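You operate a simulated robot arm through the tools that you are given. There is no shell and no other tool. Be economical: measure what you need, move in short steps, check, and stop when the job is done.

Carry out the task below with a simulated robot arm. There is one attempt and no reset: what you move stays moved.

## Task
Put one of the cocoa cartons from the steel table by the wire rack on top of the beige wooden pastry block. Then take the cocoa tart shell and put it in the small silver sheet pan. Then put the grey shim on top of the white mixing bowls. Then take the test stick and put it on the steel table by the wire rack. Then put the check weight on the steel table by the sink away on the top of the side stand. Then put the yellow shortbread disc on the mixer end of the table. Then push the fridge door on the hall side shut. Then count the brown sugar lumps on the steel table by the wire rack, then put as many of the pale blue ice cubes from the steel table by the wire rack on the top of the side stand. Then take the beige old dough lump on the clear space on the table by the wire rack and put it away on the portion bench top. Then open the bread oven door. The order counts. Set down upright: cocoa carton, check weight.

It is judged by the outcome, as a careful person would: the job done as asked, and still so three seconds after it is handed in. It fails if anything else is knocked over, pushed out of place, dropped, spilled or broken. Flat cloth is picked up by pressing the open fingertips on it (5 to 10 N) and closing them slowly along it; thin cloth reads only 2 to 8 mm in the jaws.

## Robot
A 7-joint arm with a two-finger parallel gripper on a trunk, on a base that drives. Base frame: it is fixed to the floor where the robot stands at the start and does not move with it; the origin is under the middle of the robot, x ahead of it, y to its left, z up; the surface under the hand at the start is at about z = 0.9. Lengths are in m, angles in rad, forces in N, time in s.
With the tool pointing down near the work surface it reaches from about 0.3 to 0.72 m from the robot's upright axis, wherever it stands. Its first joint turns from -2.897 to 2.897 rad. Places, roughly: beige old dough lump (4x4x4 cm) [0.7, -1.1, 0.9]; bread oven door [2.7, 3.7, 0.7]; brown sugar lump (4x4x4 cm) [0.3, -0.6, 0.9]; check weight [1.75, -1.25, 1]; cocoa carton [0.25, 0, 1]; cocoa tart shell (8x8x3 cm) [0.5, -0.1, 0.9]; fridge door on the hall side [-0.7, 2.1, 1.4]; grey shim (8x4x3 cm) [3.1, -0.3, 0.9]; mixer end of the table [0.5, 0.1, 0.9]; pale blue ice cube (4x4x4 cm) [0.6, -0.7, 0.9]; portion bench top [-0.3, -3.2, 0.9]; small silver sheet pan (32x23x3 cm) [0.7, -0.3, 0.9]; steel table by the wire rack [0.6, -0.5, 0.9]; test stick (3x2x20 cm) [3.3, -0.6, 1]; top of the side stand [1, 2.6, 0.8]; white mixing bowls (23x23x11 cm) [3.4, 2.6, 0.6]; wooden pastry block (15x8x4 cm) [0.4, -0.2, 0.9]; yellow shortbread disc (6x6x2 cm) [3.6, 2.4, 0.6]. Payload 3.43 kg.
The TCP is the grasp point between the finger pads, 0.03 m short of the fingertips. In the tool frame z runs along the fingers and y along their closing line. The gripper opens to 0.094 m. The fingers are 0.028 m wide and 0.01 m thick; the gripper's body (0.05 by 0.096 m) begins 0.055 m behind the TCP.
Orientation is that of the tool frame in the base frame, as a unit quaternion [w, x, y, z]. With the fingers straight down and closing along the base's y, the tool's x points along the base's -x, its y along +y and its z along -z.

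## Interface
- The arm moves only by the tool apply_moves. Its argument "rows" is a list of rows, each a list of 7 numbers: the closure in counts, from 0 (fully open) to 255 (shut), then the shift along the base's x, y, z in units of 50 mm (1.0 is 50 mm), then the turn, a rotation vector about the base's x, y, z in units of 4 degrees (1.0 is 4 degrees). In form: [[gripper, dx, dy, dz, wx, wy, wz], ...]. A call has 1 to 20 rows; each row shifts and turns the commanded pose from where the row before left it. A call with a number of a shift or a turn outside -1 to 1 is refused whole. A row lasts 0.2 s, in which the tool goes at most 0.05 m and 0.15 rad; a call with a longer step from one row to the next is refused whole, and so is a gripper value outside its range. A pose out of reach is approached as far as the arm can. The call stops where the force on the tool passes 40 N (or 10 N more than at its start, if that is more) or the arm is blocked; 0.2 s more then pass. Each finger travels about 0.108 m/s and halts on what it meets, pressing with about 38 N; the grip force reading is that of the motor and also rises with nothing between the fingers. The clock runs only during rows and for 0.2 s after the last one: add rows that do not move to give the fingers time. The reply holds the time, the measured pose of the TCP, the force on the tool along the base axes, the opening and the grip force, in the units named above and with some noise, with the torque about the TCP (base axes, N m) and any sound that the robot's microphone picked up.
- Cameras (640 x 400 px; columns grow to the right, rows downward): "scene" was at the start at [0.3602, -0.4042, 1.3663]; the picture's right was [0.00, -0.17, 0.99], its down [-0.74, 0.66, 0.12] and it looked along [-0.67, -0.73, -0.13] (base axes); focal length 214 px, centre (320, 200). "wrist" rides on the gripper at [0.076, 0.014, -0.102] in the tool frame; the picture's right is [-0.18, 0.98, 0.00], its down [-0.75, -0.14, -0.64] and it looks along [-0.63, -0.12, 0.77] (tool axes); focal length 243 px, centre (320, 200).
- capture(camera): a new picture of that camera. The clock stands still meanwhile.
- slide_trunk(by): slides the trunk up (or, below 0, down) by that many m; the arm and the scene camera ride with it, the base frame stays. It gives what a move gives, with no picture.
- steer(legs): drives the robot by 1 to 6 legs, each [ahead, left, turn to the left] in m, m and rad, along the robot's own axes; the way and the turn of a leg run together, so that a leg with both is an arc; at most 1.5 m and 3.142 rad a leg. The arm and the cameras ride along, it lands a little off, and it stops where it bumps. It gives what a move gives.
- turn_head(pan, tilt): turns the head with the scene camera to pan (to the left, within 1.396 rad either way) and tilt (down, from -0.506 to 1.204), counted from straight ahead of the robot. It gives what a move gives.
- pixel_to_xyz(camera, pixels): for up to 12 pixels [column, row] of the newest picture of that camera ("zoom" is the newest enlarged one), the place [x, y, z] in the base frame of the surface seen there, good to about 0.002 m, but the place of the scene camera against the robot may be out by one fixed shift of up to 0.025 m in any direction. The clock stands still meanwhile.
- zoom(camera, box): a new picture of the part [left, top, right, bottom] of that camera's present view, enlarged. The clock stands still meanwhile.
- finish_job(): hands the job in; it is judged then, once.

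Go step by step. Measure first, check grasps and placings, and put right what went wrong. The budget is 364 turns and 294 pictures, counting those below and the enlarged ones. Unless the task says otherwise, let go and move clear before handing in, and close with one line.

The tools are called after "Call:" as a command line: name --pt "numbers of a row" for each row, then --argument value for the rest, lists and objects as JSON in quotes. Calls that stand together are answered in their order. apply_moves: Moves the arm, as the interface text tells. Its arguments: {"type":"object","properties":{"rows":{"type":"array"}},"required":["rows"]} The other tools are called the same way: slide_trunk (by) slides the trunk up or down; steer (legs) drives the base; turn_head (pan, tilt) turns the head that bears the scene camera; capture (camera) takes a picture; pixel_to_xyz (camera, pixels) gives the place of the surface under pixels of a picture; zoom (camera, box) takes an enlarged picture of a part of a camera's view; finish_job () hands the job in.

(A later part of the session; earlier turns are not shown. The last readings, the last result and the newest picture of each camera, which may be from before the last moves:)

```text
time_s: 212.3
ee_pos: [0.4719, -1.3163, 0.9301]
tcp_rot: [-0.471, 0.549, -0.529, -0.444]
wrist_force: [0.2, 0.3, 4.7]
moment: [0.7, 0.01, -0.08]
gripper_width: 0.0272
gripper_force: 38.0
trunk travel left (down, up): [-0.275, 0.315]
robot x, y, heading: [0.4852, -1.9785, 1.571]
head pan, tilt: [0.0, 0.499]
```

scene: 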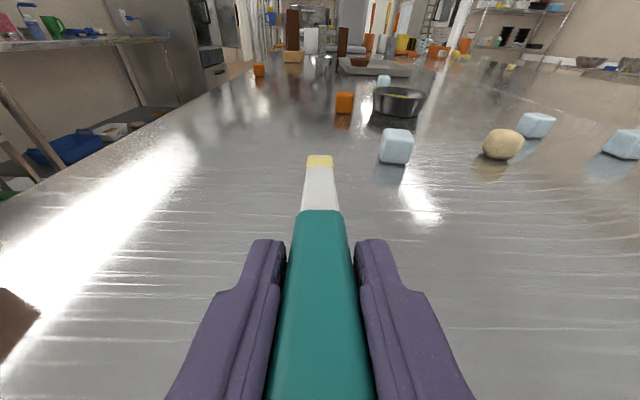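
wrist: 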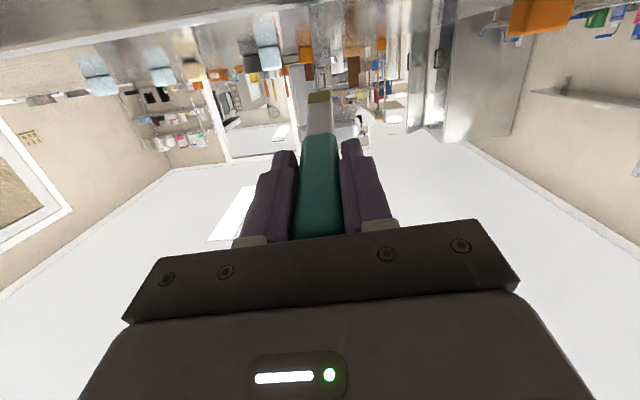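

Tip touches (4.7 N, moment 0.7). Release gently and withdraw.

Call:
apply_moves --pt "200 0 0 0 0 0 0" --pt "175 0 0 0 0 0 0" --pt "150 0 0 0 0 0 0" --pt "110 0 0 0 0 0 0" --pt "80 0 0 0 0 0 0" --pt "80 0 0 0.3 0 0 0" --pt "80 0 -0.3 0.3 0 0 0" --pt "80 0 -0.8 0.2 0 0 0" --pt "80 0 -0.8 0.2 0 0 0" --pt "80 0 -0.8 0.2 0 0 0" --pt "80 0 0 0 0 0 0"

Call:
capture --camera "scene"

```text
time_s: 214.7
ee_pos: [0.4697, -1.4516, 0.9895]
tcp_rot: [-0.47, 0.55, -0.53, -0.442]
wrist_force: [-0.3, -0.1, -0.4]
moment: [0.0, 0.02, -0.01]
gripper_width: 0.0644
gripper_force: 0.1
trunk travel left (down, up): [-0.275, 0.315]
robot x, y, heading: [0.4853, -1.9755, 1.567]
head pan, tilt: [0.0, 0.499]
```

```text
199 pictures are left
```

scene: 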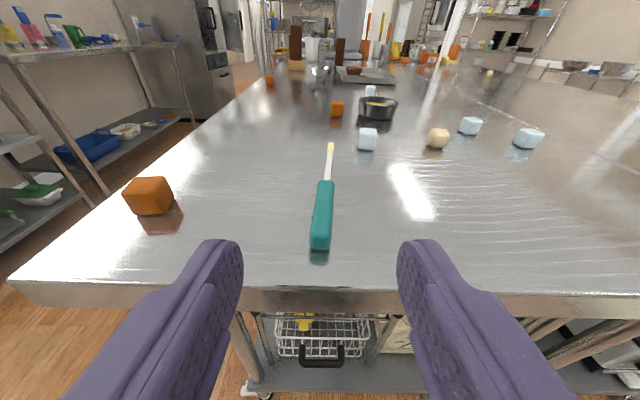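

Stick is lying safely. Next the check weight: move along the edge to x≈1.72, restoring the vertical tool.

Call:
steer --legs '[[-0.2, 0, 0], [0, -1.25, 0]]'

Call:
slide_trunk --by 0.25

Call:
apply_moves --pt "0 0 0 0 -1 0 0" --pt "0 0 0 0 -1 0 0" --pt "0 0 0 0 -1 0 0" --pt "0 0 0 0 -1 0 0" --pt "0 0 0 0 -1 0 0" --pt "0 0 0 0 -1 0 0" --pt "0 0 0 0 -1 0 0" --pt "0 0 0 0 -1 0 0" --pt "0 0 0 0 -1 0 0" --pt "0 0 0 0 -1 0 0" --pt "0 0 0 0 -1 0 0" --pt "0 0 0 0 -1 0 0" --pt "0 0 0 0 -1 0 0" --pt "0 0 0 0 -1 0 0" --pt "0 0 0 0 -1 0 0" --pt "0 0 0 0 -1 0 0" --pt "0 0 0 0 -1 0 0" --pt "0 0 0 0 -1 0 0" --pt "0 0 0 0 -1 0 0" --pt "0 0 0 0 -1 0 0"

Call:
turn_head --pan 0 --tilt -0.4

Call:
capture --camera "scene"

```text
time_s: 222.2
ee_pos: [1.725, -1.6624, 0.9887]
tcp_rot: [-0.474, 0.545, -0.535, -0.438]
wrist_force: [-0.8, -0.2, 0.4]
moment: [0.0, 0.0, 0.01]
gripper_width: 0.0642
gripper_force: 0.1
trunk travel left (down, up): [-0.275, 0.315]
robot x, y, heading: [1.7311, -2.1878, 1.56]
head pan, tilt: [0.0, 0.499]
```

```text
time_s: 224.8
ee_pos: [1.7261, -1.6621, 1.2391]
tcp_rot: [-0.474, 0.545, -0.534, -0.439]
wrist_force: [0.3, -0.3, 0.1]
moment: [-0.01, 0.02, 0.05]
gripper_width: 0.0644
gripper_force: 0.1
trunk travel left (down, up): [-0.525, 0.065]
robot x, y, heading: [1.7325, -2.1899, 1.557]
head pan, tilt: [0.0, 0.499]
```

```text
time_s: 229.0
ee_pos: [1.7257, -1.6624, 1.2381]
tcp_rot: [-0.013, 0.722, -0.692, 0.007]
wrist_force: [-0.7, -0.2, 0.2]
moment: [0.02, 0.02, -0.03]
gripper_width: 0.0942
gripper_force: 0.0
trunk travel left (down, up): [-0.525, 0.065]
robot x, y, heading: [1.735, -2.1908, 1.552]
head pan, tilt: [0.0, 0.499]
```

```text
time_s: 230.2
ee_pos: [1.7269, -1.662, 1.2394]
tcp_rot: [-0.013, 0.722, -0.692, 0.006]
wrist_force: [0.2, -0.5, -0.3]
moment: [0.0, 0.0, -0.01]
gripper_width: 0.094
gripper_force: 0.1
trunk travel left (down, up): [-0.525, 0.065]
robot x, y, heading: [1.7341, -2.1893, 1.556]
head pan, tilt: [0.0, -0.4]
```

```text
198 pictures are left
```

scene: 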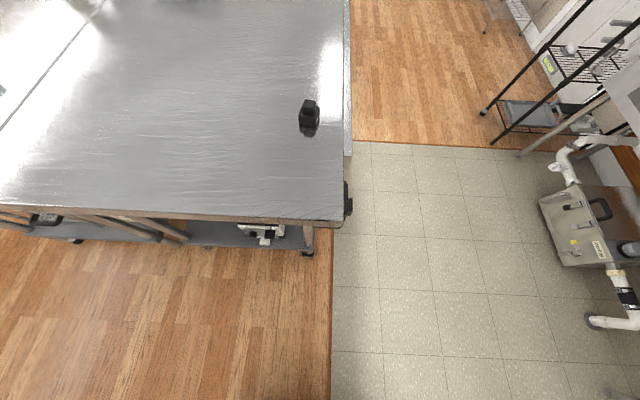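

Weight at (309,115). Zoom and measure.

Call:
zoom --camera "scene" --box '[270, 70, 370, 230]'

Call:
pixel_to_xyz --camera "scene" --pixels '[[309, 103], [309, 118], [302, 125], [317, 125], [309, 128], [348, 200], [300, 115], [318, 115]]'

Call:
capture --camera "wrist"

```text
2.50 times, centred on (320, 150) of scene
```

zoom: 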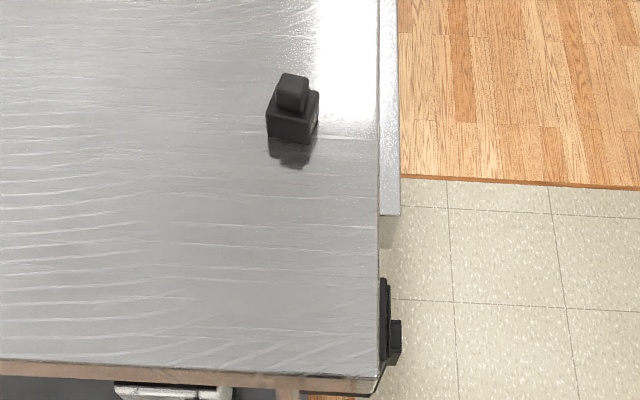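

```text
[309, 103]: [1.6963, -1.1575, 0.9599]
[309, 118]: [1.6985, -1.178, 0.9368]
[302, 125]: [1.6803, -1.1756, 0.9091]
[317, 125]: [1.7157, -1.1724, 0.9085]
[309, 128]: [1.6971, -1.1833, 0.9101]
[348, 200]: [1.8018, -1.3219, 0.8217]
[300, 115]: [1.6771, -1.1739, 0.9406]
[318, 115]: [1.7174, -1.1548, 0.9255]
```

```text
196 pictures are left
```

wrist: 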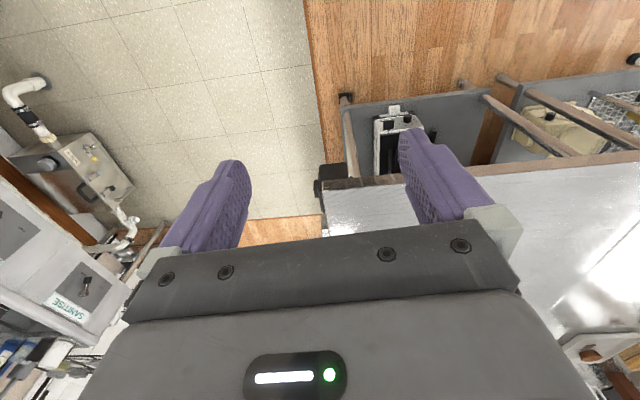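

The weight is at ≈(1.70,−1.16). Drive forward 0.3 m and measure with the wrist camera.

Call:
steer --legs '[[0.33, 0, 0]]'

Call:
capture --camera "wrist"

Call:
zoom --camera "wrist" --box '[270, 60, 470, 240]'

```text
time_s: 232.4
ee_pos: [1.7346, -1.3306, 1.2389]
tcp_rot: [-0.013, 0.722, -0.692, 0.008]
wrist_force: [0.2, 1.0, -1.0]
moment: [-0.03, 0.03, 0.0]
gripper_width: 0.0942
gripper_force: 0.1
trunk travel left (down, up): [-0.525, 0.065]
robot x, y, heading: [1.7401, -1.86, 1.553]
head pan, tilt: [0.0, -0.4]
```

```text
195 pictures are left
```

wrist: 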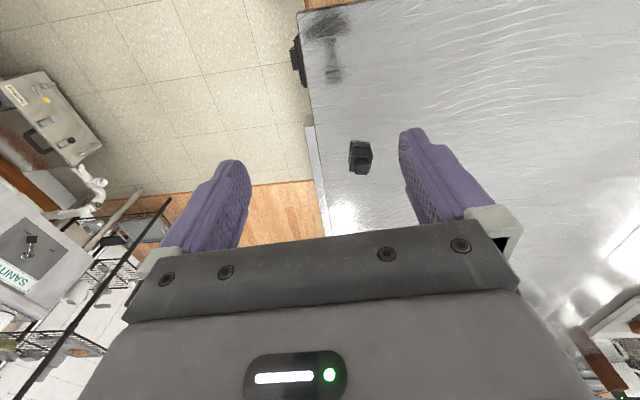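

```text
2.22 times, centred on (370, 150) of wrist
```

zoom: 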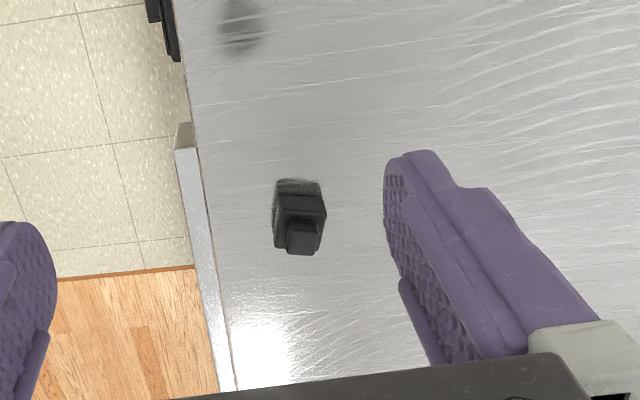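

Call:
pixel_to_xyz --camera "zoom" --pixels '[[280, 200], [320, 200], [276, 240], [300, 235], [305, 245], [291, 225], [316, 230], [302, 210], [298, 183]]'

```text
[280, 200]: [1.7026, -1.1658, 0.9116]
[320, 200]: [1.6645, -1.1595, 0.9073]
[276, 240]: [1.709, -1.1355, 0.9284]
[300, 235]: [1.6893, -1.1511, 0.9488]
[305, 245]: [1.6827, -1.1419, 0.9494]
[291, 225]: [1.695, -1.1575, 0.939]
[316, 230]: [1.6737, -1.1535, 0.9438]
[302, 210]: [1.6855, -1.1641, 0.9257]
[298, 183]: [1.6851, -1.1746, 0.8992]
```

Weight centre ≈(1.686,−1.146), base ~4.2 cm. Move over it and descend to z≈1.03, then check.

Call:
apply_moves --pt "60 -0.24 0.92 0 0 0 0" --pt "60 -0.24 0.92 0 0 0 0" --pt "60 -0.24 0.93 0 0 0 0" --pt "60 -0.26 0.93 0 0 0 0" --pt "60 0 0 -0.8 0 0 0" --pt "60 0 0 -0.8 0 0 0" --pt "60 0 0 -0.8 0 0 0" --pt "60 0 0 -0.8 0 0 0" --pt "60 0 0 -0.8 0 0 0" --pt "60 0 0 0 0 0 0"

Call:
capture --camera "wrist"

```text
time_s: 234.6
ee_pos: [1.6888, -1.176, 1.0479]
tcp_rot: [-0.012, 0.722, -0.692, 0.007]
wrist_force: [0.4, -1.2, 0.0]
moment: [-0.04, -0.02, 0.02]
gripper_width: 0.0716
gripper_force: 0.1
out of reach, approached as far as the arm can: row 7, 8, 9
trunk travel left (down, up): [-0.525, 0.065]
robot x, y, heading: [1.7419, -1.8581, 1.552]
head pan, tilt: [0.0, -0.4]
```

```text
193 pictures are left
```

wrist: 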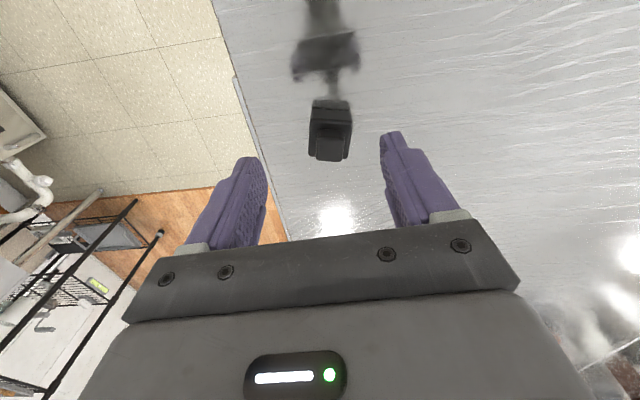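

Arm reach is limited at this trunk height: drive in 8 cm, pull back the hand accordingly, and use the trunk to descend.

Call:
steer --legs '[[0.1, 0, 0]]'

Call:
apply_moves --pt "60 0 -0.7 0 0 0 0" --pt "60 0 -0.7 0 0 0 0" --pt "60 0 0 0 0 0 0"

Call:
capture --camera "wrist"

```text
time_s: 235.7
ee_pos: [1.691, -1.0743, 1.0467]
tcp_rot: [-0.012, 0.723, -0.691, 0.007]
wrist_force: [1.1, 0.3, -0.1]
moment: [-0.06, 0.01, 0.03]
gripper_width: 0.0719
gripper_force: 0.0
trunk travel left (down, up): [-0.525, 0.065]
robot x, y, heading: [1.7446, -1.7611, 1.544]
head pan, tilt: [0.0, -0.4]
```

```text
time_s: 236.5
ee_pos: [1.6853, -1.0887, 1.0253]
tcp_rot: [-0.012, 0.723, -0.691, 0.008]
wrist_force: [0.6, 0.2, -0.4]
moment: [0.02, 0.01, 0.0]
gripper_width: 0.0719
gripper_force: 0.0
out of reach, approached as far as the arm can: row 1, 2
trunk travel left (down, up): [-0.525, 0.065]
robot x, y, heading: [1.7354, -1.7609, 1.553]
head pan, tilt: [0.0, -0.4]
```

```text
192 pictures are left
```

wrist: 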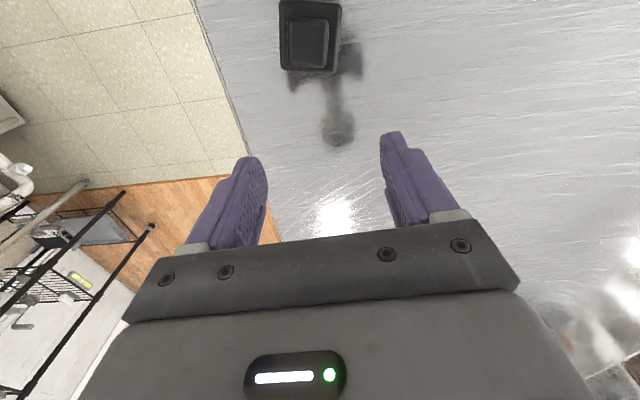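

Command the arm up, then lower the trunk to put the arm in a comfortable range.

Call:
apply_moves --pt "60 0 -0.2 0.8 0 0 0" --pt "60 0 -0.2 0.8 0 0 0" --pt "60 0 -0.2 0.8 0 0 0" --pt "60 0 0 0.8 0 0 0" --pt "60 0 0 0.8 0 0 0" --pt "60 0 0 0 0 0 0"

Call:
slide_trunk --by -0.22

Call:
capture --camera "wrist"

```text
time_s: 237.9
ee_pos: [1.6753, -1.037, 1.198]
tcp_rot: [-0.012, 0.722, -0.691, 0.007]
wrist_force: [0.8, 0.1, 0.0]
moment: [0.01, -0.03, 0.03]
gripper_width: 0.0719
gripper_force: 0.0
out of reach, approached as far as the arm can: row 1, 2, 3, 4, 5
trunk travel left (down, up): [-0.525, 0.065]
robot x, y, heading: [1.7398, -1.7591, 1.549]
head pan, tilt: [0.0, -0.4]
```

```text
time_s: 240.3
ee_pos: [1.6766, -1.0368, 0.977]
tcp_rot: [-0.012, 0.722, -0.692, 0.006]
wrist_force: [0.7, -0.5, -0.6]
moment: [0.03, 0.0, 0.0]
gripper_width: 0.0718
gripper_force: 0.0
trunk travel left (down, up): [-0.305, 0.285]
robot x, y, heading: [1.7389, -1.7577, 1.551]
head pan, tilt: [0.0, -0.4]
```

```text
191 pictures are left
```

wrist: 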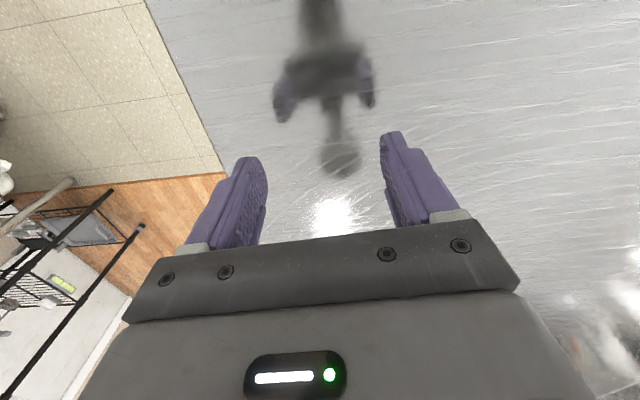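

Raise first, then bring the hand back toward y≈−1.146 now that the trunk is lower.

Call:
apply_moves --pt "60 0 0 0.8 0 0 0" --pt "60 0 0 0.8 0 0 0" --pt "60 0 0 0 0 0 0"

```text
time_s: 241.1
ee_pos: [1.6761, -1.0309, 1.0545]
tcp_rot: [-0.01, 0.722, -0.692, 0.008]
wrist_force: [0.0, 0.2, 0.3]
moment: [0.01, 0.01, 0.0]
gripper_width: 0.0719
gripper_force: 0.0
out of reach, approached as far as the arm can: row 1, 2
trunk travel left (down, up): [-0.305, 0.285]
robot x, y, heading: [1.7425, -1.7574, 1.55]
head pan, tilt: [0.0, -0.4]
```

Call:
apply_moves --pt "60 0.03 -0.5 0 0 0 0" --pt "60 0.03 -0.5 0 0 0 0" --pt "60 0.03 -0.5 0 0 0 0" --pt "60 0.03 -0.5 0 0 0 0" --pt "60 0 0 0 0 0 0"

Call:
capture --camera "wrist"

```text
time_s: 242.3
ee_pos: [1.6751, -1.0296, 1.0541]
tcp_rot: [-0.012, 0.722, -0.692, 0.008]
wrist_force: [-0.1, -0.5, 0.0]
moment: [0.0, -0.02, -0.01]
gripper_width: 0.0717
gripper_force: 0.2
out of reach, approached as far as the arm can: row 1, 2, 3, 4
trunk travel left (down, up): [-0.305, 0.285]
robot x, y, heading: [1.7416, -1.7534, 1.547]
head pan, tilt: [0.0, -0.4]
```

```text
190 pictures are left
```

wrist: 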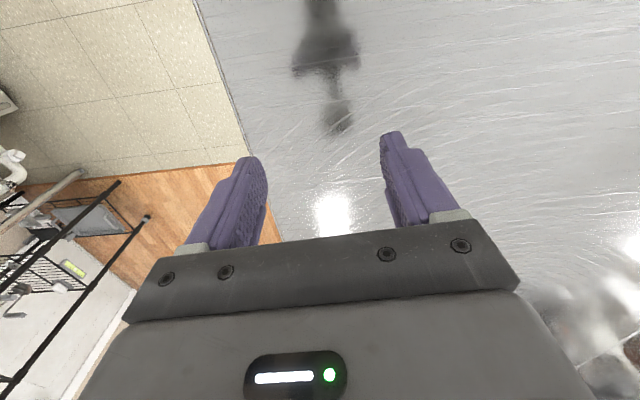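

The arm seems stuck at a joint limit branch. Probe with a sideways/upward move.

Call:
apply_moves --pt "60 0 0 1 0 0 0" --pt "60 0 0 1 0 0 0" --pt "60 0 0 0 0 0 0"

Call:
apply_moves --pt "60 0.5 -0.5 0.5 0 0 0" --pt "60 0.5 -0.5 0.5 0 0 0" --pt "60 0 0 0 0 0 0"

```text
time_s: 243.1
ee_pos: [1.6759, -1.0271, 1.1531]
tcp_rot: [-0.013, 0.722, -0.692, 0.007]
wrist_force: [-0.8, 0.2, -0.1]
moment: [0.04, -0.01, 0.06]
gripper_width: 0.072
gripper_force: 0.0
trunk travel left (down, up): [-0.305, 0.285]
robot x, y, heading: [1.7398, -1.7587, 1.553]
head pan, tilt: [0.0, -0.4]
```

```text
time_s: 243.9
ee_pos: [1.7244, -1.0764, 1.2031]
tcp_rot: [-0.013, 0.723, -0.691, 0.007]
wrist_force: [0.8, -0.2, -0.3]
moment: [-0.02, 0.02, -0.01]
gripper_width: 0.072
gripper_force: 0.0
trunk travel left (down, up): [-0.305, 0.285]
robot x, y, heading: [1.7385, -1.7599, 1.551]
head pan, tilt: [0.0, -0.4]
```

Responsive again. Move over the weight at this height, then descend.

Call:
apply_moves --pt "60 -0.39 -0.7 0 0 0 0" --pt "60 -0.39 -0.7 0 0 0 0" --pt "60 0 0 -0.8 0 0 0" --pt "60 0 0 -0.8 0 0 0" --pt "60 0 0 -0.8 0 0 0" --pt "60 0 0 -0.8 0 0 0" --pt "60 0 0 0 0 0 0"

Call:
capture --camera "wrist"

```text
time_s: 245.5
ee_pos: [1.6858, -1.1508, 1.0435]
tcp_rot: [-0.012, 0.722, -0.691, 0.007]
wrist_force: [0.3, 0.6, 0.6]
moment: [-0.01, 0.02, -0.01]
gripper_width: 0.072
gripper_force: 0.0
trunk travel left (down, up): [-0.305, 0.285]
robot x, y, heading: [1.742, -1.7568, 1.549]
head pan, tilt: [0.0, -0.4]
```

```text
189 pictures are left
```

wrist: 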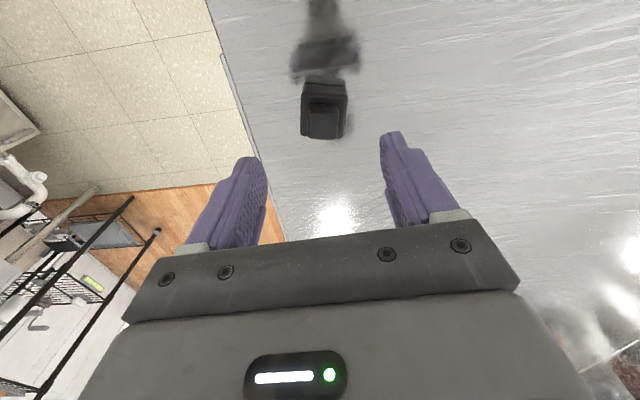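

Call:
pixel_to_xyz --camera "wrist" --pixels '[[304, 100], [345, 98], [323, 82], [323, 136], [312, 120], [336, 120], [304, 130], [343, 128]]'

Call:
apply_moves --pt "60 0 0 -0.7 0 0 0" --pt "60 0 0 -0.6 0 0 0" --pt "60 0 0 0 0 0 0"

Call:
capture --camera "wrist"

```text
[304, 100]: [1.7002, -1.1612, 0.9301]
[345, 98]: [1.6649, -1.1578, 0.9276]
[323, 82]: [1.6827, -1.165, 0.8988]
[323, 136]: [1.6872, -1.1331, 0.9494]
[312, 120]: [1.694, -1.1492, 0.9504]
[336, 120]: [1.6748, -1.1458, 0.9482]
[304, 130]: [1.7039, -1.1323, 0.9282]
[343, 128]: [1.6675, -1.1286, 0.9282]
```

```text
time_s: 246.3
ee_pos: [1.6855, -1.1489, 0.9804]
tcp_rot: [-0.013, 0.723, -0.691, 0.008]
wrist_force: [0.1, -0.1, 0.3]
moment: [0.0, -0.01, -0.01]
gripper_width: 0.0719
gripper_force: 0.1
trunk travel left (down, up): [-0.305, 0.285]
robot x, y, heading: [1.7431, -1.7601, 1.552]
head pan, tilt: [0.0, -0.4]
```

```text
188 pictures are left
```

wrist: 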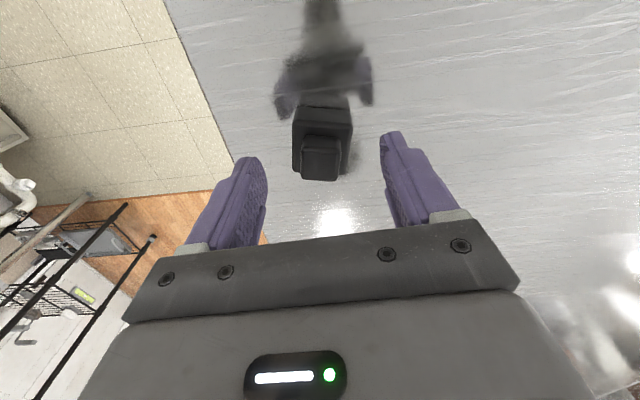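

Call:
apply_moves --pt "60 0 0.08 -0.5 0 0 0" --pt "60 0 0 -0.36 0 0 0" --pt "60 0 0 0 0 0 0" --pt "110 0 0 0 0 0 0" --pt "150 0 0 0 0 0 0" --pt "170 0 0 0 0 0 0" --pt "170 0 0 0 0 0 0" --pt "170 0 0 0.5 0 0 0" --pt "170 0 0 0.8 0 0 0" --pt "170 0 0 0.8 0 0 0" --pt "170 0 0 0 0 0 0"

Call:
capture --camera "wrist"

```text
time_s: 248.7
ee_pos: [1.6841, -1.1438, 1.0427]
tcp_rot: [-0.012, 0.723, -0.691, 0.008]
wrist_force: [-0.2, -0.1, -3.6]
moment: [-0.05, 0.0, 0.0]
gripper_width: 0.0416
gripper_force: 38.2
trunk travel left (down, up): [-0.305, 0.285]
robot x, y, heading: [1.7399, -1.7571, 1.55]
head pan, tilt: [0.0, -0.4]
```

```text
187 pictures are left
```

wrist: 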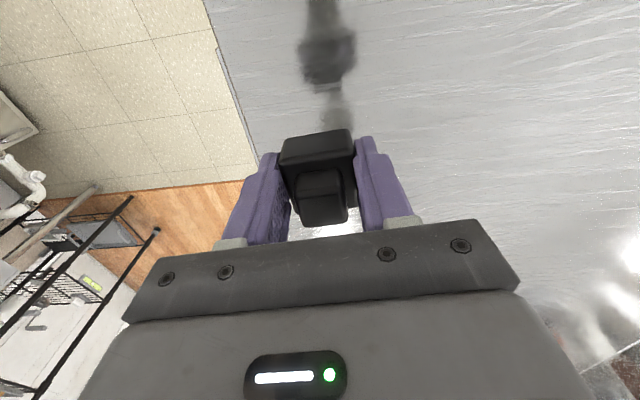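

Weight gripped (41.6 mm). Raise, retract, and drive around the east side, heading north (+y), then look.

Call:
apply_moves --pt "170 0 -0.5 0.8 0 0 0" --pt "170 0 -0.5 0.8 0 0 0" --pt "170 0.1 -0.5 0.8 0 0 0" --pt "170 0.2 -0.8 0 0 0 0" --pt "170 0.3 -0.8 0 0 0 0" --pt "170 0.3 -0.5 0 0 0 0" --pt "170 0 0 0 0 0 0"

Call:
steer --legs '[[-0.35, 0, 0.02], [0, -0.68, 0], [1.4, 0, 0], [1.4, 0, 0]]'

Call:
turn_head --pan 0.5 --tilt -0.5

Call:
capture --camera "scene"

```text
time_s: 250.3
ee_pos: [1.7307, -1.3244, 1.1614]
tcp_rot: [-0.012, 0.722, -0.692, 0.007]
wrist_force: [-0.1, 0.4, -4.5]
moment: [-0.01, -0.01, 0.01]
gripper_width: 0.0418
gripper_force: 37.8
trunk travel left (down, up): [-0.305, 0.285]
robot x, y, heading: [1.7407, -1.7572, 1.553]
head pan, tilt: [0.0, -0.4]
```

```text
time_s: 269.1
ee_pos: [2.3837, 1.126, 1.161]
tcp_rot: [-0.011, 0.726, -0.688, 0.008]
wrist_force: [-1.1, 0.0, -4.7]
moment: [-0.06, 0.02, 0.0]
gripper_width: 0.0418
gripper_force: 38.2
trunk travel left (down, up): [-0.305, 0.285]
robot x, y, heading: [2.3971, 0.6942, 1.566]
head pan, tilt: [0.0, -0.4]
```

```text
time_s: 270.0
ee_pos: [2.3836, 1.1258, 1.1611]
tcp_rot: [-0.012, 0.725, -0.688, 0.007]
wrist_force: [0.4, 0.1, -4.8]
moment: [0.0, 0.01, 0.02]
gripper_width: 0.0418
gripper_force: 38.1
trunk travel left (down, up): [-0.305, 0.285]
robot x, y, heading: [2.404, 0.6959, 1.563]
head pan, tilt: [0.499, -0.499]
```

```text
186 pictures are left
```

scene: 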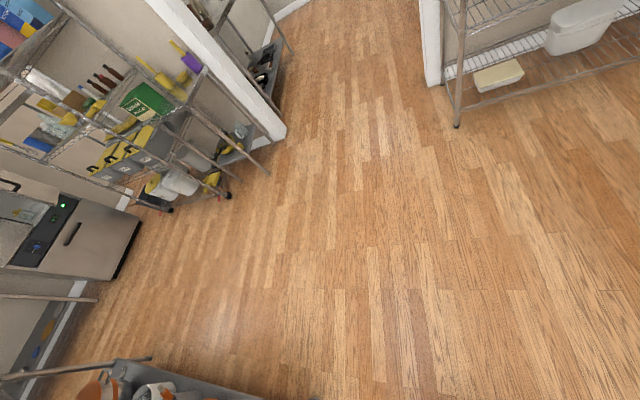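

Raise the trunk for a wider view and measure.

Call:
slide_trunk --by 0.28

Call:
turn_head --pan 0.9 --tilt -0.5

Call:
capture --camera "scene"

Call:
pixel_to_xyz --camera "scene" --pixels '[[60, 60], [60, 130], [60, 200], [60, 270], [140, 60], [140, 130], [140, 200], [140, 270], [220, 60], [220, 130], [220, 200], [220, 270]]'

```text
time_s: 272.8
ee_pos: [2.3839, 1.127, 1.4404]
tcp_rot: [-0.012, 0.725, -0.689, 0.008]
wrist_force: [-0.8, 0.3, -5.3]
moment: [-0.07, -0.02, 0.02]
gripper_width: 0.0416
gripper_force: 38.6
trunk travel left (down, up): [-0.585, 0.005]
robot x, y, heading: [2.3946, 0.6935, 1.558]
head pan, tilt: [0.499, -0.499]
```

```text
time_s: 273.7
ee_pos: [2.3853, 1.1272, 1.4411]
tcp_rot: [-0.013, 0.725, -0.688, 0.008]
wrist_force: [-0.1, -0.2, -5.4]
moment: [-0.03, 0.04, 0.01]
gripper_width: 0.0418
gripper_force: 38.0
trunk travel left (down, up): [-0.585, 0.005]
robot x, y, heading: [2.3952, 0.694, 1.558]
head pan, tilt: [0.901, -0.499]
```

```text
185 pictures are left
```

scene: 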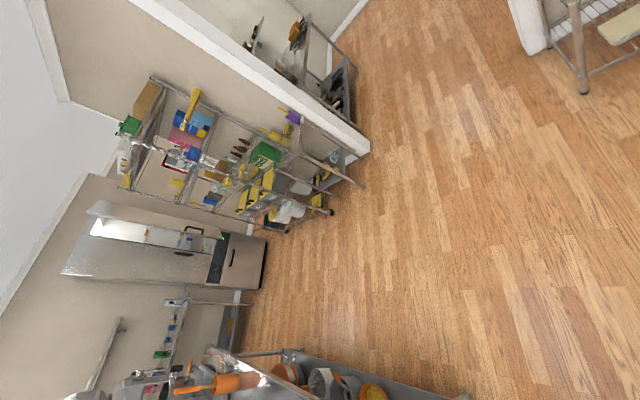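

```text
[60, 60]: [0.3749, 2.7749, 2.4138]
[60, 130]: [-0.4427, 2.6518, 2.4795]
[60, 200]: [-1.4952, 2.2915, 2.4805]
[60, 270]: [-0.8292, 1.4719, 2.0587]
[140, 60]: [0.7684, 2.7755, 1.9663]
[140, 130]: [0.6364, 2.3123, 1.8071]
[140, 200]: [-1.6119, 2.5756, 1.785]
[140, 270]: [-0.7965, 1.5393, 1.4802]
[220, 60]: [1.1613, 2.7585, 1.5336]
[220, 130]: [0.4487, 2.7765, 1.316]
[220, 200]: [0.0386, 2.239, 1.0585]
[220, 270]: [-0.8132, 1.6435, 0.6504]
```

Call:
zoom --camera "scene" --box '[110, 60, 390, 300]'

Call:
pixel_to_xyz --camera "scene" --pixels '[[300, 130], [340, 170], [330, 210], [280, 165], [255, 195], [280, 195], [320, 185], [290, 150], [250, 150], [180, 170], [365, 150], [345, 90]]'

```text
1.67 times, centred on (250, 180) of scene
```

zoom: 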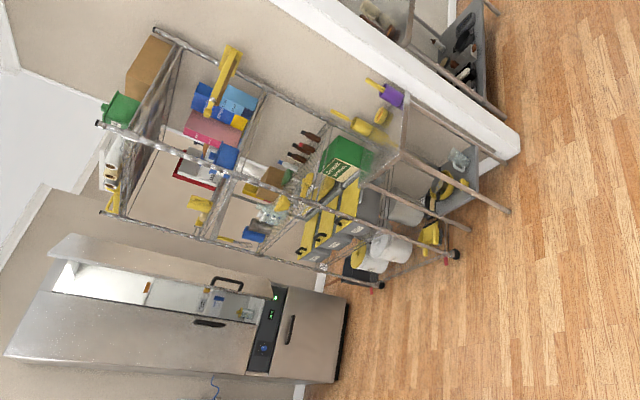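

```text
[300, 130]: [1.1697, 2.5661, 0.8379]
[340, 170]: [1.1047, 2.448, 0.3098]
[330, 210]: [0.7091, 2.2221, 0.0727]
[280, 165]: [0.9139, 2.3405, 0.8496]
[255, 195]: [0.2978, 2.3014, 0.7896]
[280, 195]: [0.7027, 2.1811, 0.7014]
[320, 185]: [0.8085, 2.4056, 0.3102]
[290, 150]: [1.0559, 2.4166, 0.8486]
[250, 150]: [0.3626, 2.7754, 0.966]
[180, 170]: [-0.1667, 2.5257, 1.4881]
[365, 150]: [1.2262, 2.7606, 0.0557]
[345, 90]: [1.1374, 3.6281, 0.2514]
```

The side stand (x≈0.75–1.25, y≈2.33–2.75, top z≈0.83) is beside the coloured rack. Check the island's left edge for clearance.

Call:
pixel_to_xyz --camera "scene" --pixels '[[290, 352], [350, 365], [460, 398], [240, 355], [140, 375], [400, 385]]'

Call:
steer --legs '[[1.02, 0, 0]]'

Call:
turn_head --pan 1.2 --tilt 0

Call:
capture --camera "scene"

```text
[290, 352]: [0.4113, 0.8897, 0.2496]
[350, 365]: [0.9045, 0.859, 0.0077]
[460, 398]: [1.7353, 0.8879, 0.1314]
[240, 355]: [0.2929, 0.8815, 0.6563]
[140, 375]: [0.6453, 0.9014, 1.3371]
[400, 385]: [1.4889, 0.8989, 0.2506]
```

```text
time_s: 279.0
ee_pos: [2.3931, 2.1489, 1.4392]
tcp_rot: [-0.012, 0.725, -0.689, 0.008]
wrist_force: [0.5, 0.7, -4.8]
moment: [-0.03, 0.01, 0.0]
gripper_width: 0.0417
gripper_force: 38.2
trunk travel left (down, up): [-0.585, 0.005]
robot x, y, heading: [2.409, 1.7125, 1.567]
head pan, tilt: [0.901, -0.499]
```

```text
time_s: 279.9
ee_pos: [2.3931, 2.1478, 1.4404]
tcp_rot: [-0.013, 0.726, -0.688, 0.008]
wrist_force: [-0.7, -0.5, -5.1]
moment: [-0.02, 0.0, 0.02]
gripper_width: 0.0417
gripper_force: 38.1
trunk travel left (down, up): [-0.585, 0.005]
robot x, y, heading: [2.4074, 1.7139, 1.555]
head pan, tilt: [1.201, 0.0]
```

```text
183 pictures are left
```

scene: 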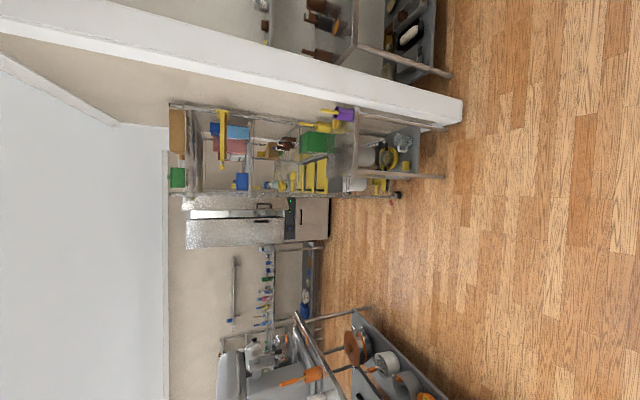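

Path is clear. Drive left (west) 1.37 m to face the side stand.

Call:
steer --legs '[[0, 0.7, 0], [0, 0.67, 0]]'

Call:
turn_head --pan 0 --tilt -0.4

Call:
capture --camera "scene"

Call:
capture --camera "wrist"

```text
time_s: 287.1
ee_pos: [1.0083, 2.1511, 1.4412]
tcp_rot: [-0.012, 0.732, -0.681, 0.007]
wrist_force: [0.3, 0.3, -4.4]
moment: [-0.03, -0.04, 0.03]
gripper_width: 0.0417
gripper_force: 38.6
trunk travel left (down, up): [-0.585, 0.005]
robot x, y, heading: [1.0335, 1.7185, 1.581]
head pan, tilt: [1.201, 0.0]
```

```text
time_s: 288.5
ee_pos: [1.0092, 2.1514, 1.4418]
tcp_rot: [-0.013, 0.733, -0.681, 0.008]
wrist_force: [-0.5, -0.6, -4.8]
moment: [-0.07, 0.0, 0.03]
gripper_width: 0.0421
gripper_force: 38.2
trunk travel left (down, up): [-0.585, 0.005]
robot x, y, heading: [1.0331, 1.7212, 1.579]
head pan, tilt: [0.0, -0.4]
```

```text
182 pictures are left
```

scene: 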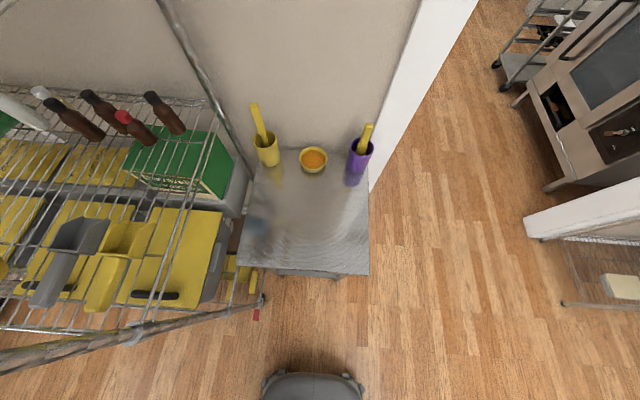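

```text
181 pictures are left
```

wrist: 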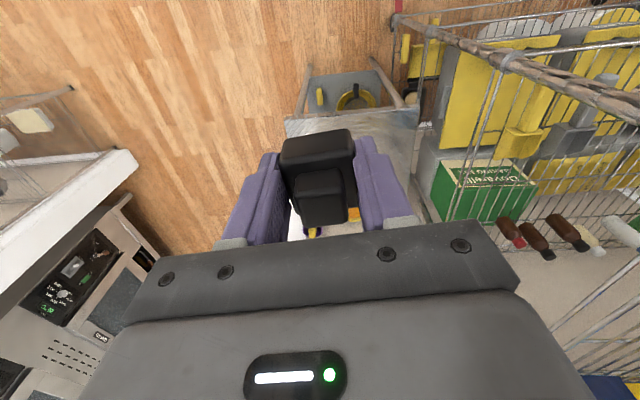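

The stand's top has free space in front. Measure its extents.

Call:
pixel_to_xyz --camera "scene" --pixels '[[240, 265], [366, 270], [262, 155], [366, 185], [300, 220], [340, 240], [313, 160], [268, 160], [356, 180], [270, 225], [260, 260], [355, 262]]'

Call:
zoom --camera "scene" --box '[220, 90, 400, 290]'

```text
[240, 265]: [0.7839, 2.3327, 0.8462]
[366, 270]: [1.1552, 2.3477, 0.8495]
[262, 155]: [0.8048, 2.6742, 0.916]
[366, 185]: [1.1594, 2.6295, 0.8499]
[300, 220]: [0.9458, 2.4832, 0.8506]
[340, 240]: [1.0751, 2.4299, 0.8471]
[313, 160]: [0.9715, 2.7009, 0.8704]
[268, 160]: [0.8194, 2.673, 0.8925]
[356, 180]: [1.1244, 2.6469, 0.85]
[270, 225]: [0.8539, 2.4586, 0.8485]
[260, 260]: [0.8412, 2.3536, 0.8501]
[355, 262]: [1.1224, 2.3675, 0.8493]
```

```text
2.00 times, centred on (310, 190) of scene
```

zoom: 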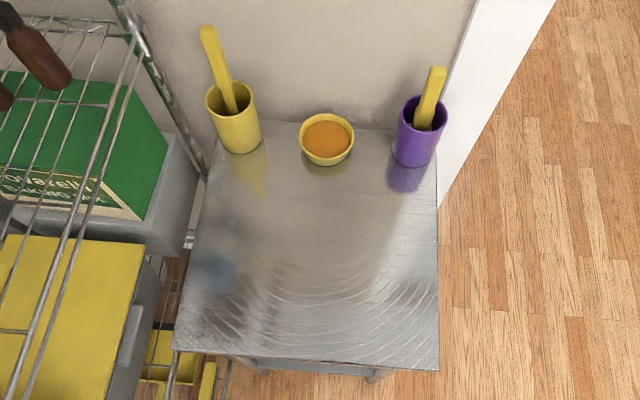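

Top z≈0.839, free area x 0.77–1.14, y 2.34–2.6. I'll set the weight at ≈(1.05,2.50): drive in 0.17 m and lower the trunk.

Call:
steer --legs '[[0.17, 0, 0]]'

Call:
slide_trunk --by -0.35

Call:
apply_moves --pt "170 0.2 0.7 0 0 0 0" --pt "170 0.2 0.7 0 0 0 0" --pt "170 0.2 0.7 0 0 0 0" --pt "170 0.1 0.7 0 0 0 0" --pt "170 0 0.7 0 0 0 0" --pt "170 0 0 0 0 0 0"

Call:
capture --camera "wrist"

Call:
capture --camera "scene"

```text
time_s: 289.9
ee_pos: [1.0072, 2.3245, 1.4406]
tcp_rot: [-0.012, 0.733, -0.681, 0.008]
wrist_force: [-0.2, 0.5, -4.8]
moment: [-0.07, 0.0, 0.01]
gripper_width: 0.0415
gripper_force: 37.8
trunk travel left (down, up): [-0.585, 0.005]
robot x, y, heading: [1.0306, 1.89, 1.584]
head pan, tilt: [0.0, -0.4]
```

```text
time_s: 293.4
ee_pos: [1.0071, 2.3244, 1.0906]
tcp_rot: [-0.012, 0.732, -0.681, 0.008]
wrist_force: [0.2, -0.6, -4.8]
moment: [-0.02, 0.01, 0.0]
gripper_width: 0.0418
gripper_force: 38.2
trunk travel left (down, up): [-0.235, 0.355]
robot x, y, heading: [1.0282, 1.8883, 1.583]
head pan, tilt: [0.0, -0.4]
```

```text
time_s: 294.8
ee_pos: [1.0421, 2.4981, 1.0923]
tcp_rot: [-0.012, 0.733, -0.68, 0.008]
wrist_force: [-0.2, 0.6, -5.7]
moment: [-0.03, -0.01, 0.0]
gripper_width: 0.0417
gripper_force: 37.8
trunk travel left (down, up): [-0.235, 0.355]
robot x, y, heading: [1.0322, 1.8936, 1.585]
head pan, tilt: [0.0, -0.4]
```

```text
179 pictures are left
```

wrist: 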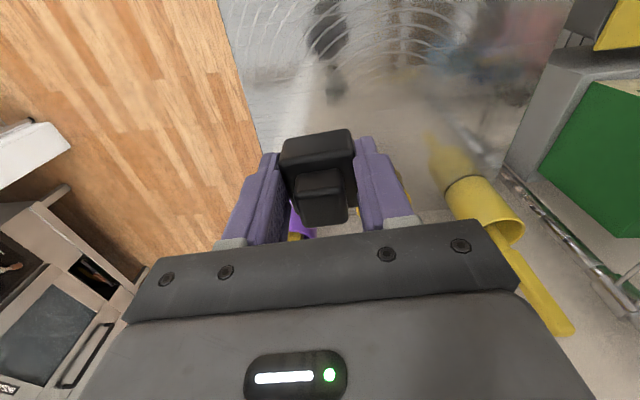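

```text
178 pictures are left
```

scene: 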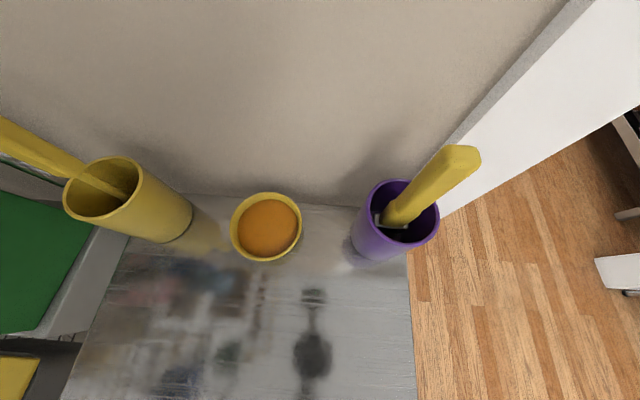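

Check the spoon tip's position relative to the descending hand.

Call:
pixel_to_xyz --camera "scene" --pixels '[[465, 152], [405, 200], [395, 250], [300, 350], [350, 250], [410, 380], [270, 225]]'

```text
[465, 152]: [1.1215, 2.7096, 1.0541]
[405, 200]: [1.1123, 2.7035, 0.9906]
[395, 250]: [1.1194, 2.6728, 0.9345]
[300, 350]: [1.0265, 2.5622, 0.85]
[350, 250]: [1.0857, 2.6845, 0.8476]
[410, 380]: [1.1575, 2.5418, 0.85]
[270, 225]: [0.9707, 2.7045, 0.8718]
```

Plenty of clearance. Descend.

Call:
apply_moves --pt "170 0 -0.2 -0.7 0 0 0" --pt "170 0 -0.2 -0.7 0 0 0" --pt "170 0 0 -0.8 0 0 0" --pt "170 0 0 -0.8 0 0 0" --pt "170 0 0 -0.7 0 0 0" --pt "170 0 0 -0.3 0 0 0" --pt "170 0 0 -0.1 0 0 0" --pt "170 0 0 0 0 0 0"

```text
time_s: 296.6
ee_pos: [1.0432, 2.4798, 0.8845]
tcp_rot: [-0.012, 0.732, -0.681, 0.008]
wrist_force: [-0.5, 0.3, -5.1]
moment: [-0.04, 0.01, 0.01]
gripper_width: 0.0414
gripper_force: 37.5
trunk travel left (down, up): [-0.235, 0.355]
robot x, y, heading: [1.0333, 1.8905, 1.583]
head pan, tilt: [0.0, -0.4]
```

Call:
apply_moves --pt "170 0 0 -0.08 0 0 0" --pt "170 0 0 -0.06 0 0 0" --pt "170 0 0 -0.06 0 0 0" --pt "170 0 0 0 0 0 0"

```text
time_s: 297.6
ee_pos: [1.0427, 2.4795, 0.8773]
tcp_rot: [-0.014, 0.732, -0.681, 0.005]
wrist_force: [0.3, 0.7, 21.9]
moment: [-0.47, 0.5, 0.01]
gripper_width: 0.0417
gripper_force: 38.1
trunk travel left (down, up): [-0.235, 0.355]
robot x, y, heading: [1.035, 1.8885, 1.58]
head pan, tilt: [0.0, -0.4]
```

Contact. Release and rise.

Call:
apply_moves --pt "150 0 0 0.06 0 0 0" --pt "110 0 0 0 0 0 0" --pt "60 0 0 0 0 0 0" --pt "60 0 0 0 0 0 0" --pt "60 0 0 0.5 0 0 0" --pt "60 0 0 0.8 0 0 0" --pt "60 0 0 0.8 0 0 0" --pt "60 0 -0.4 0.8 0 0 0" --pt "60 0 -0.8 0.4 0 0 0" --pt "60 0 -0.9 0 0 0 0" --pt "60 0 -0.9 0 0 0 0" --pt "60 0 0 0 0 0 0"

Call:
capture --camera "scene"

```text
time_s: 300.1
ee_pos: [1.0442, 2.3295, 1.0453]
tcp_rot: [-0.013, 0.733, -0.681, 0.006]
wrist_force: [0.1, 0.4, 0.6]
moment: [0.01, 0.0, 0.01]
gripper_width: 0.0717
gripper_force: 0.1
trunk travel left (down, up): [-0.235, 0.355]
robot x, y, heading: [1.0328, 1.8925, 1.587]
head pan, tilt: [0.0, -0.4]
```

```text
177 pictures are left
```

scene: 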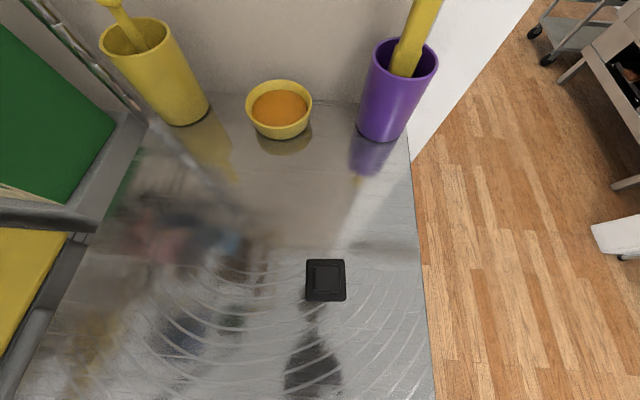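

The weight stands upright on the side stand. Next the shortbread disc: return to the rack, approaching at ~45° heading.

Call:
steer --legs '[[-0.17, 0, 0], [0, 0, -0.8], [0.62, -0.62, 0], [0.6, -0.6, 0]]'

Call:
turn_head --pan 0 --tilt -0.4

Call:
capture --camera "scene"

```text
time_s: 312.0
ee_pos: [3.0682, 2.0214, 1.0441]
tcp_rot: [0.008, -0.413, 0.911, -0.012]
wrist_force: [0.3, 0.1, 1.1]
moment: [0.03, 0.01, 0.05]
gripper_width: 0.0717
gripper_force: 0.0
trunk travel left (down, up): [-0.235, 0.355]
robot x, y, heading: [2.7467, 1.7239, 0.792]
head pan, tilt: [0.0, -0.4]
```

```text
time_s: 312.6
ee_pos: [3.0687, 2.0214, 1.0452]
tcp_rot: [0.009, -0.413, 0.911, -0.01]
wrist_force: [0.1, -0.8, 0.5]
moment: [-0.01, 0.0, -0.05]
gripper_width: 0.0718
gripper_force: 0.1
trunk travel left (down, up): [-0.235, 0.355]
robot x, y, heading: [2.7482, 1.7209, 0.791]
head pan, tilt: [0.0, -0.4]
```

```text
176 pictures are left
```

scene: 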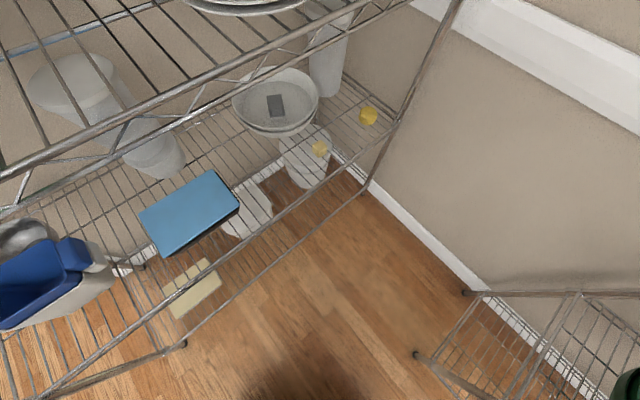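

Shim still in bowl at (276,105); disc at (368,115). Lower the trunk and pitch the tool ~56° forward.

Call:
slide_trunk --by -0.22

Call:
apply_moves --pt "30 0.1 0.1 0 0.711 -0.703 0" --pt "30 0.1 0.1 0 0.711 -0.703 0" --pt "30 0.1 0.1 0 0.711 -0.703 0" --pt "30 0.1 0.1 0 0.711 -0.703 0" --pt "30 0.1 0.1 0 0.711 -0.703 0" --pt "30 0.1 0.1 0 0.711 -0.703 0" --pt "30 0.1 0.1 0 0.711 -0.703 0" --pt "30 0.1 0.1 0 0.711 -0.703 0" --pt "30 0.1 0.1 0 0.711 -0.703 0" --pt "30 0.1 0.1 0 0.711 -0.703 0" --pt "30 0.1 0.1 0 0.711 -0.703 0" --pt "30 0.1 0.1 0 0.711 -0.703 0" --pt "30 0.1 0.1 0 0.711 -0.703 0" --pt "30 0.1 0.1 0 0.711 -0.703 0" --pt "30 0 0 0 0 0 0"

Call:
capture --camera "scene"

Call:
capture --camera "wrist"

```text
time_s: 314.9
ee_pos: [3.0686, 2.0215, 0.8234]
tcp_rot: [0.009, -0.413, 0.911, -0.011]
wrist_force: [0.2, -0.4, 0.2]
moment: [-0.04, 0.02, 0.0]
gripper_width: 0.0717
gripper_force: 0.0
trunk travel left (down, up): [-0.015, 0.575]
robot x, y, heading: [2.7449, 1.7233, 0.789]
head pan, tilt: [0.0, -0.4]
```

```text
time_s: 318.1
ee_pos: [3.1388, 2.0911, 0.8251]
tcp_rot: [0.446, -0.358, 0.805, 0.156]
wrist_force: [0.0, -0.5, 0.4]
moment: [0.02, 0.01, 0.0]
gripper_width: 0.0829
gripper_force: 0.1
trunk travel left (down, up): [-0.015, 0.575]
robot x, y, heading: [2.7464, 1.7214, 0.788]
head pan, tilt: [0.0, -0.4]
```

```text
175 pictures are left
```

scene: 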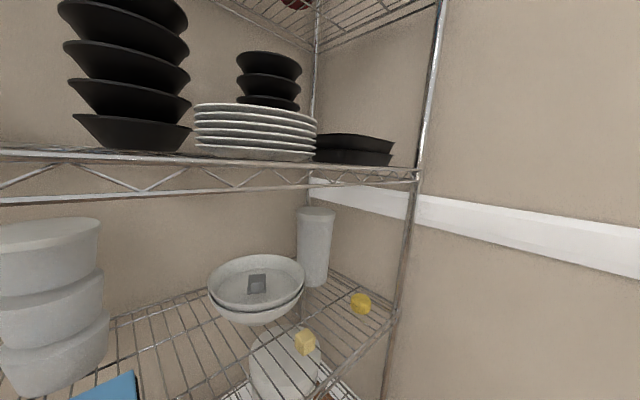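

```text
174 pictures are left
```

wrist: 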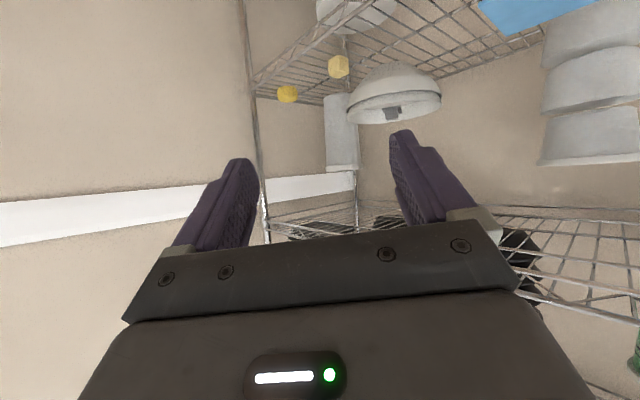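

Measure the disc at wrist (287,92) and post/edge.

Call:
zoom --camera "wrist" --box '[240, 40, 360, 130]'

Call:
pixel_to_xyz --camera "wrist" --pixels '[[280, 92], [294, 92], [287, 86], [287, 92], [287, 99], [255, 95], [300, 60], [275, 100], [338, 66], [310, 100]]'

```text
4.44 times, centred on (300, 85) of wrist
```

zoom: 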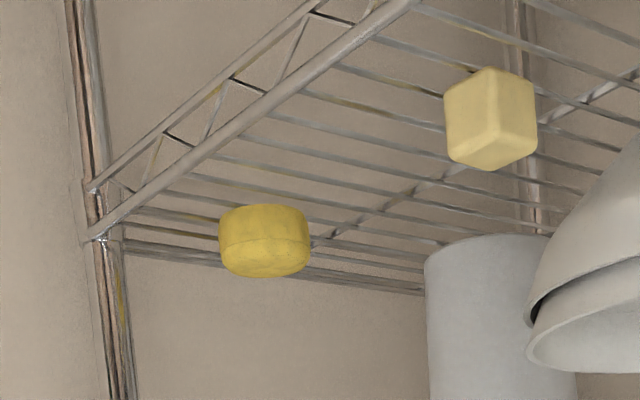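

```text
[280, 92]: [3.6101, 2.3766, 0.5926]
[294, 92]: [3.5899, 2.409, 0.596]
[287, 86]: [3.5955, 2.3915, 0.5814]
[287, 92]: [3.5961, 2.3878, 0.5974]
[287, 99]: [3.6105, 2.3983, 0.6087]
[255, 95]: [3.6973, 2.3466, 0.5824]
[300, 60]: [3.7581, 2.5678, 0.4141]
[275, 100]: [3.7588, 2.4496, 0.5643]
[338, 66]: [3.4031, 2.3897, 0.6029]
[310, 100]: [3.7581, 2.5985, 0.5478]
```

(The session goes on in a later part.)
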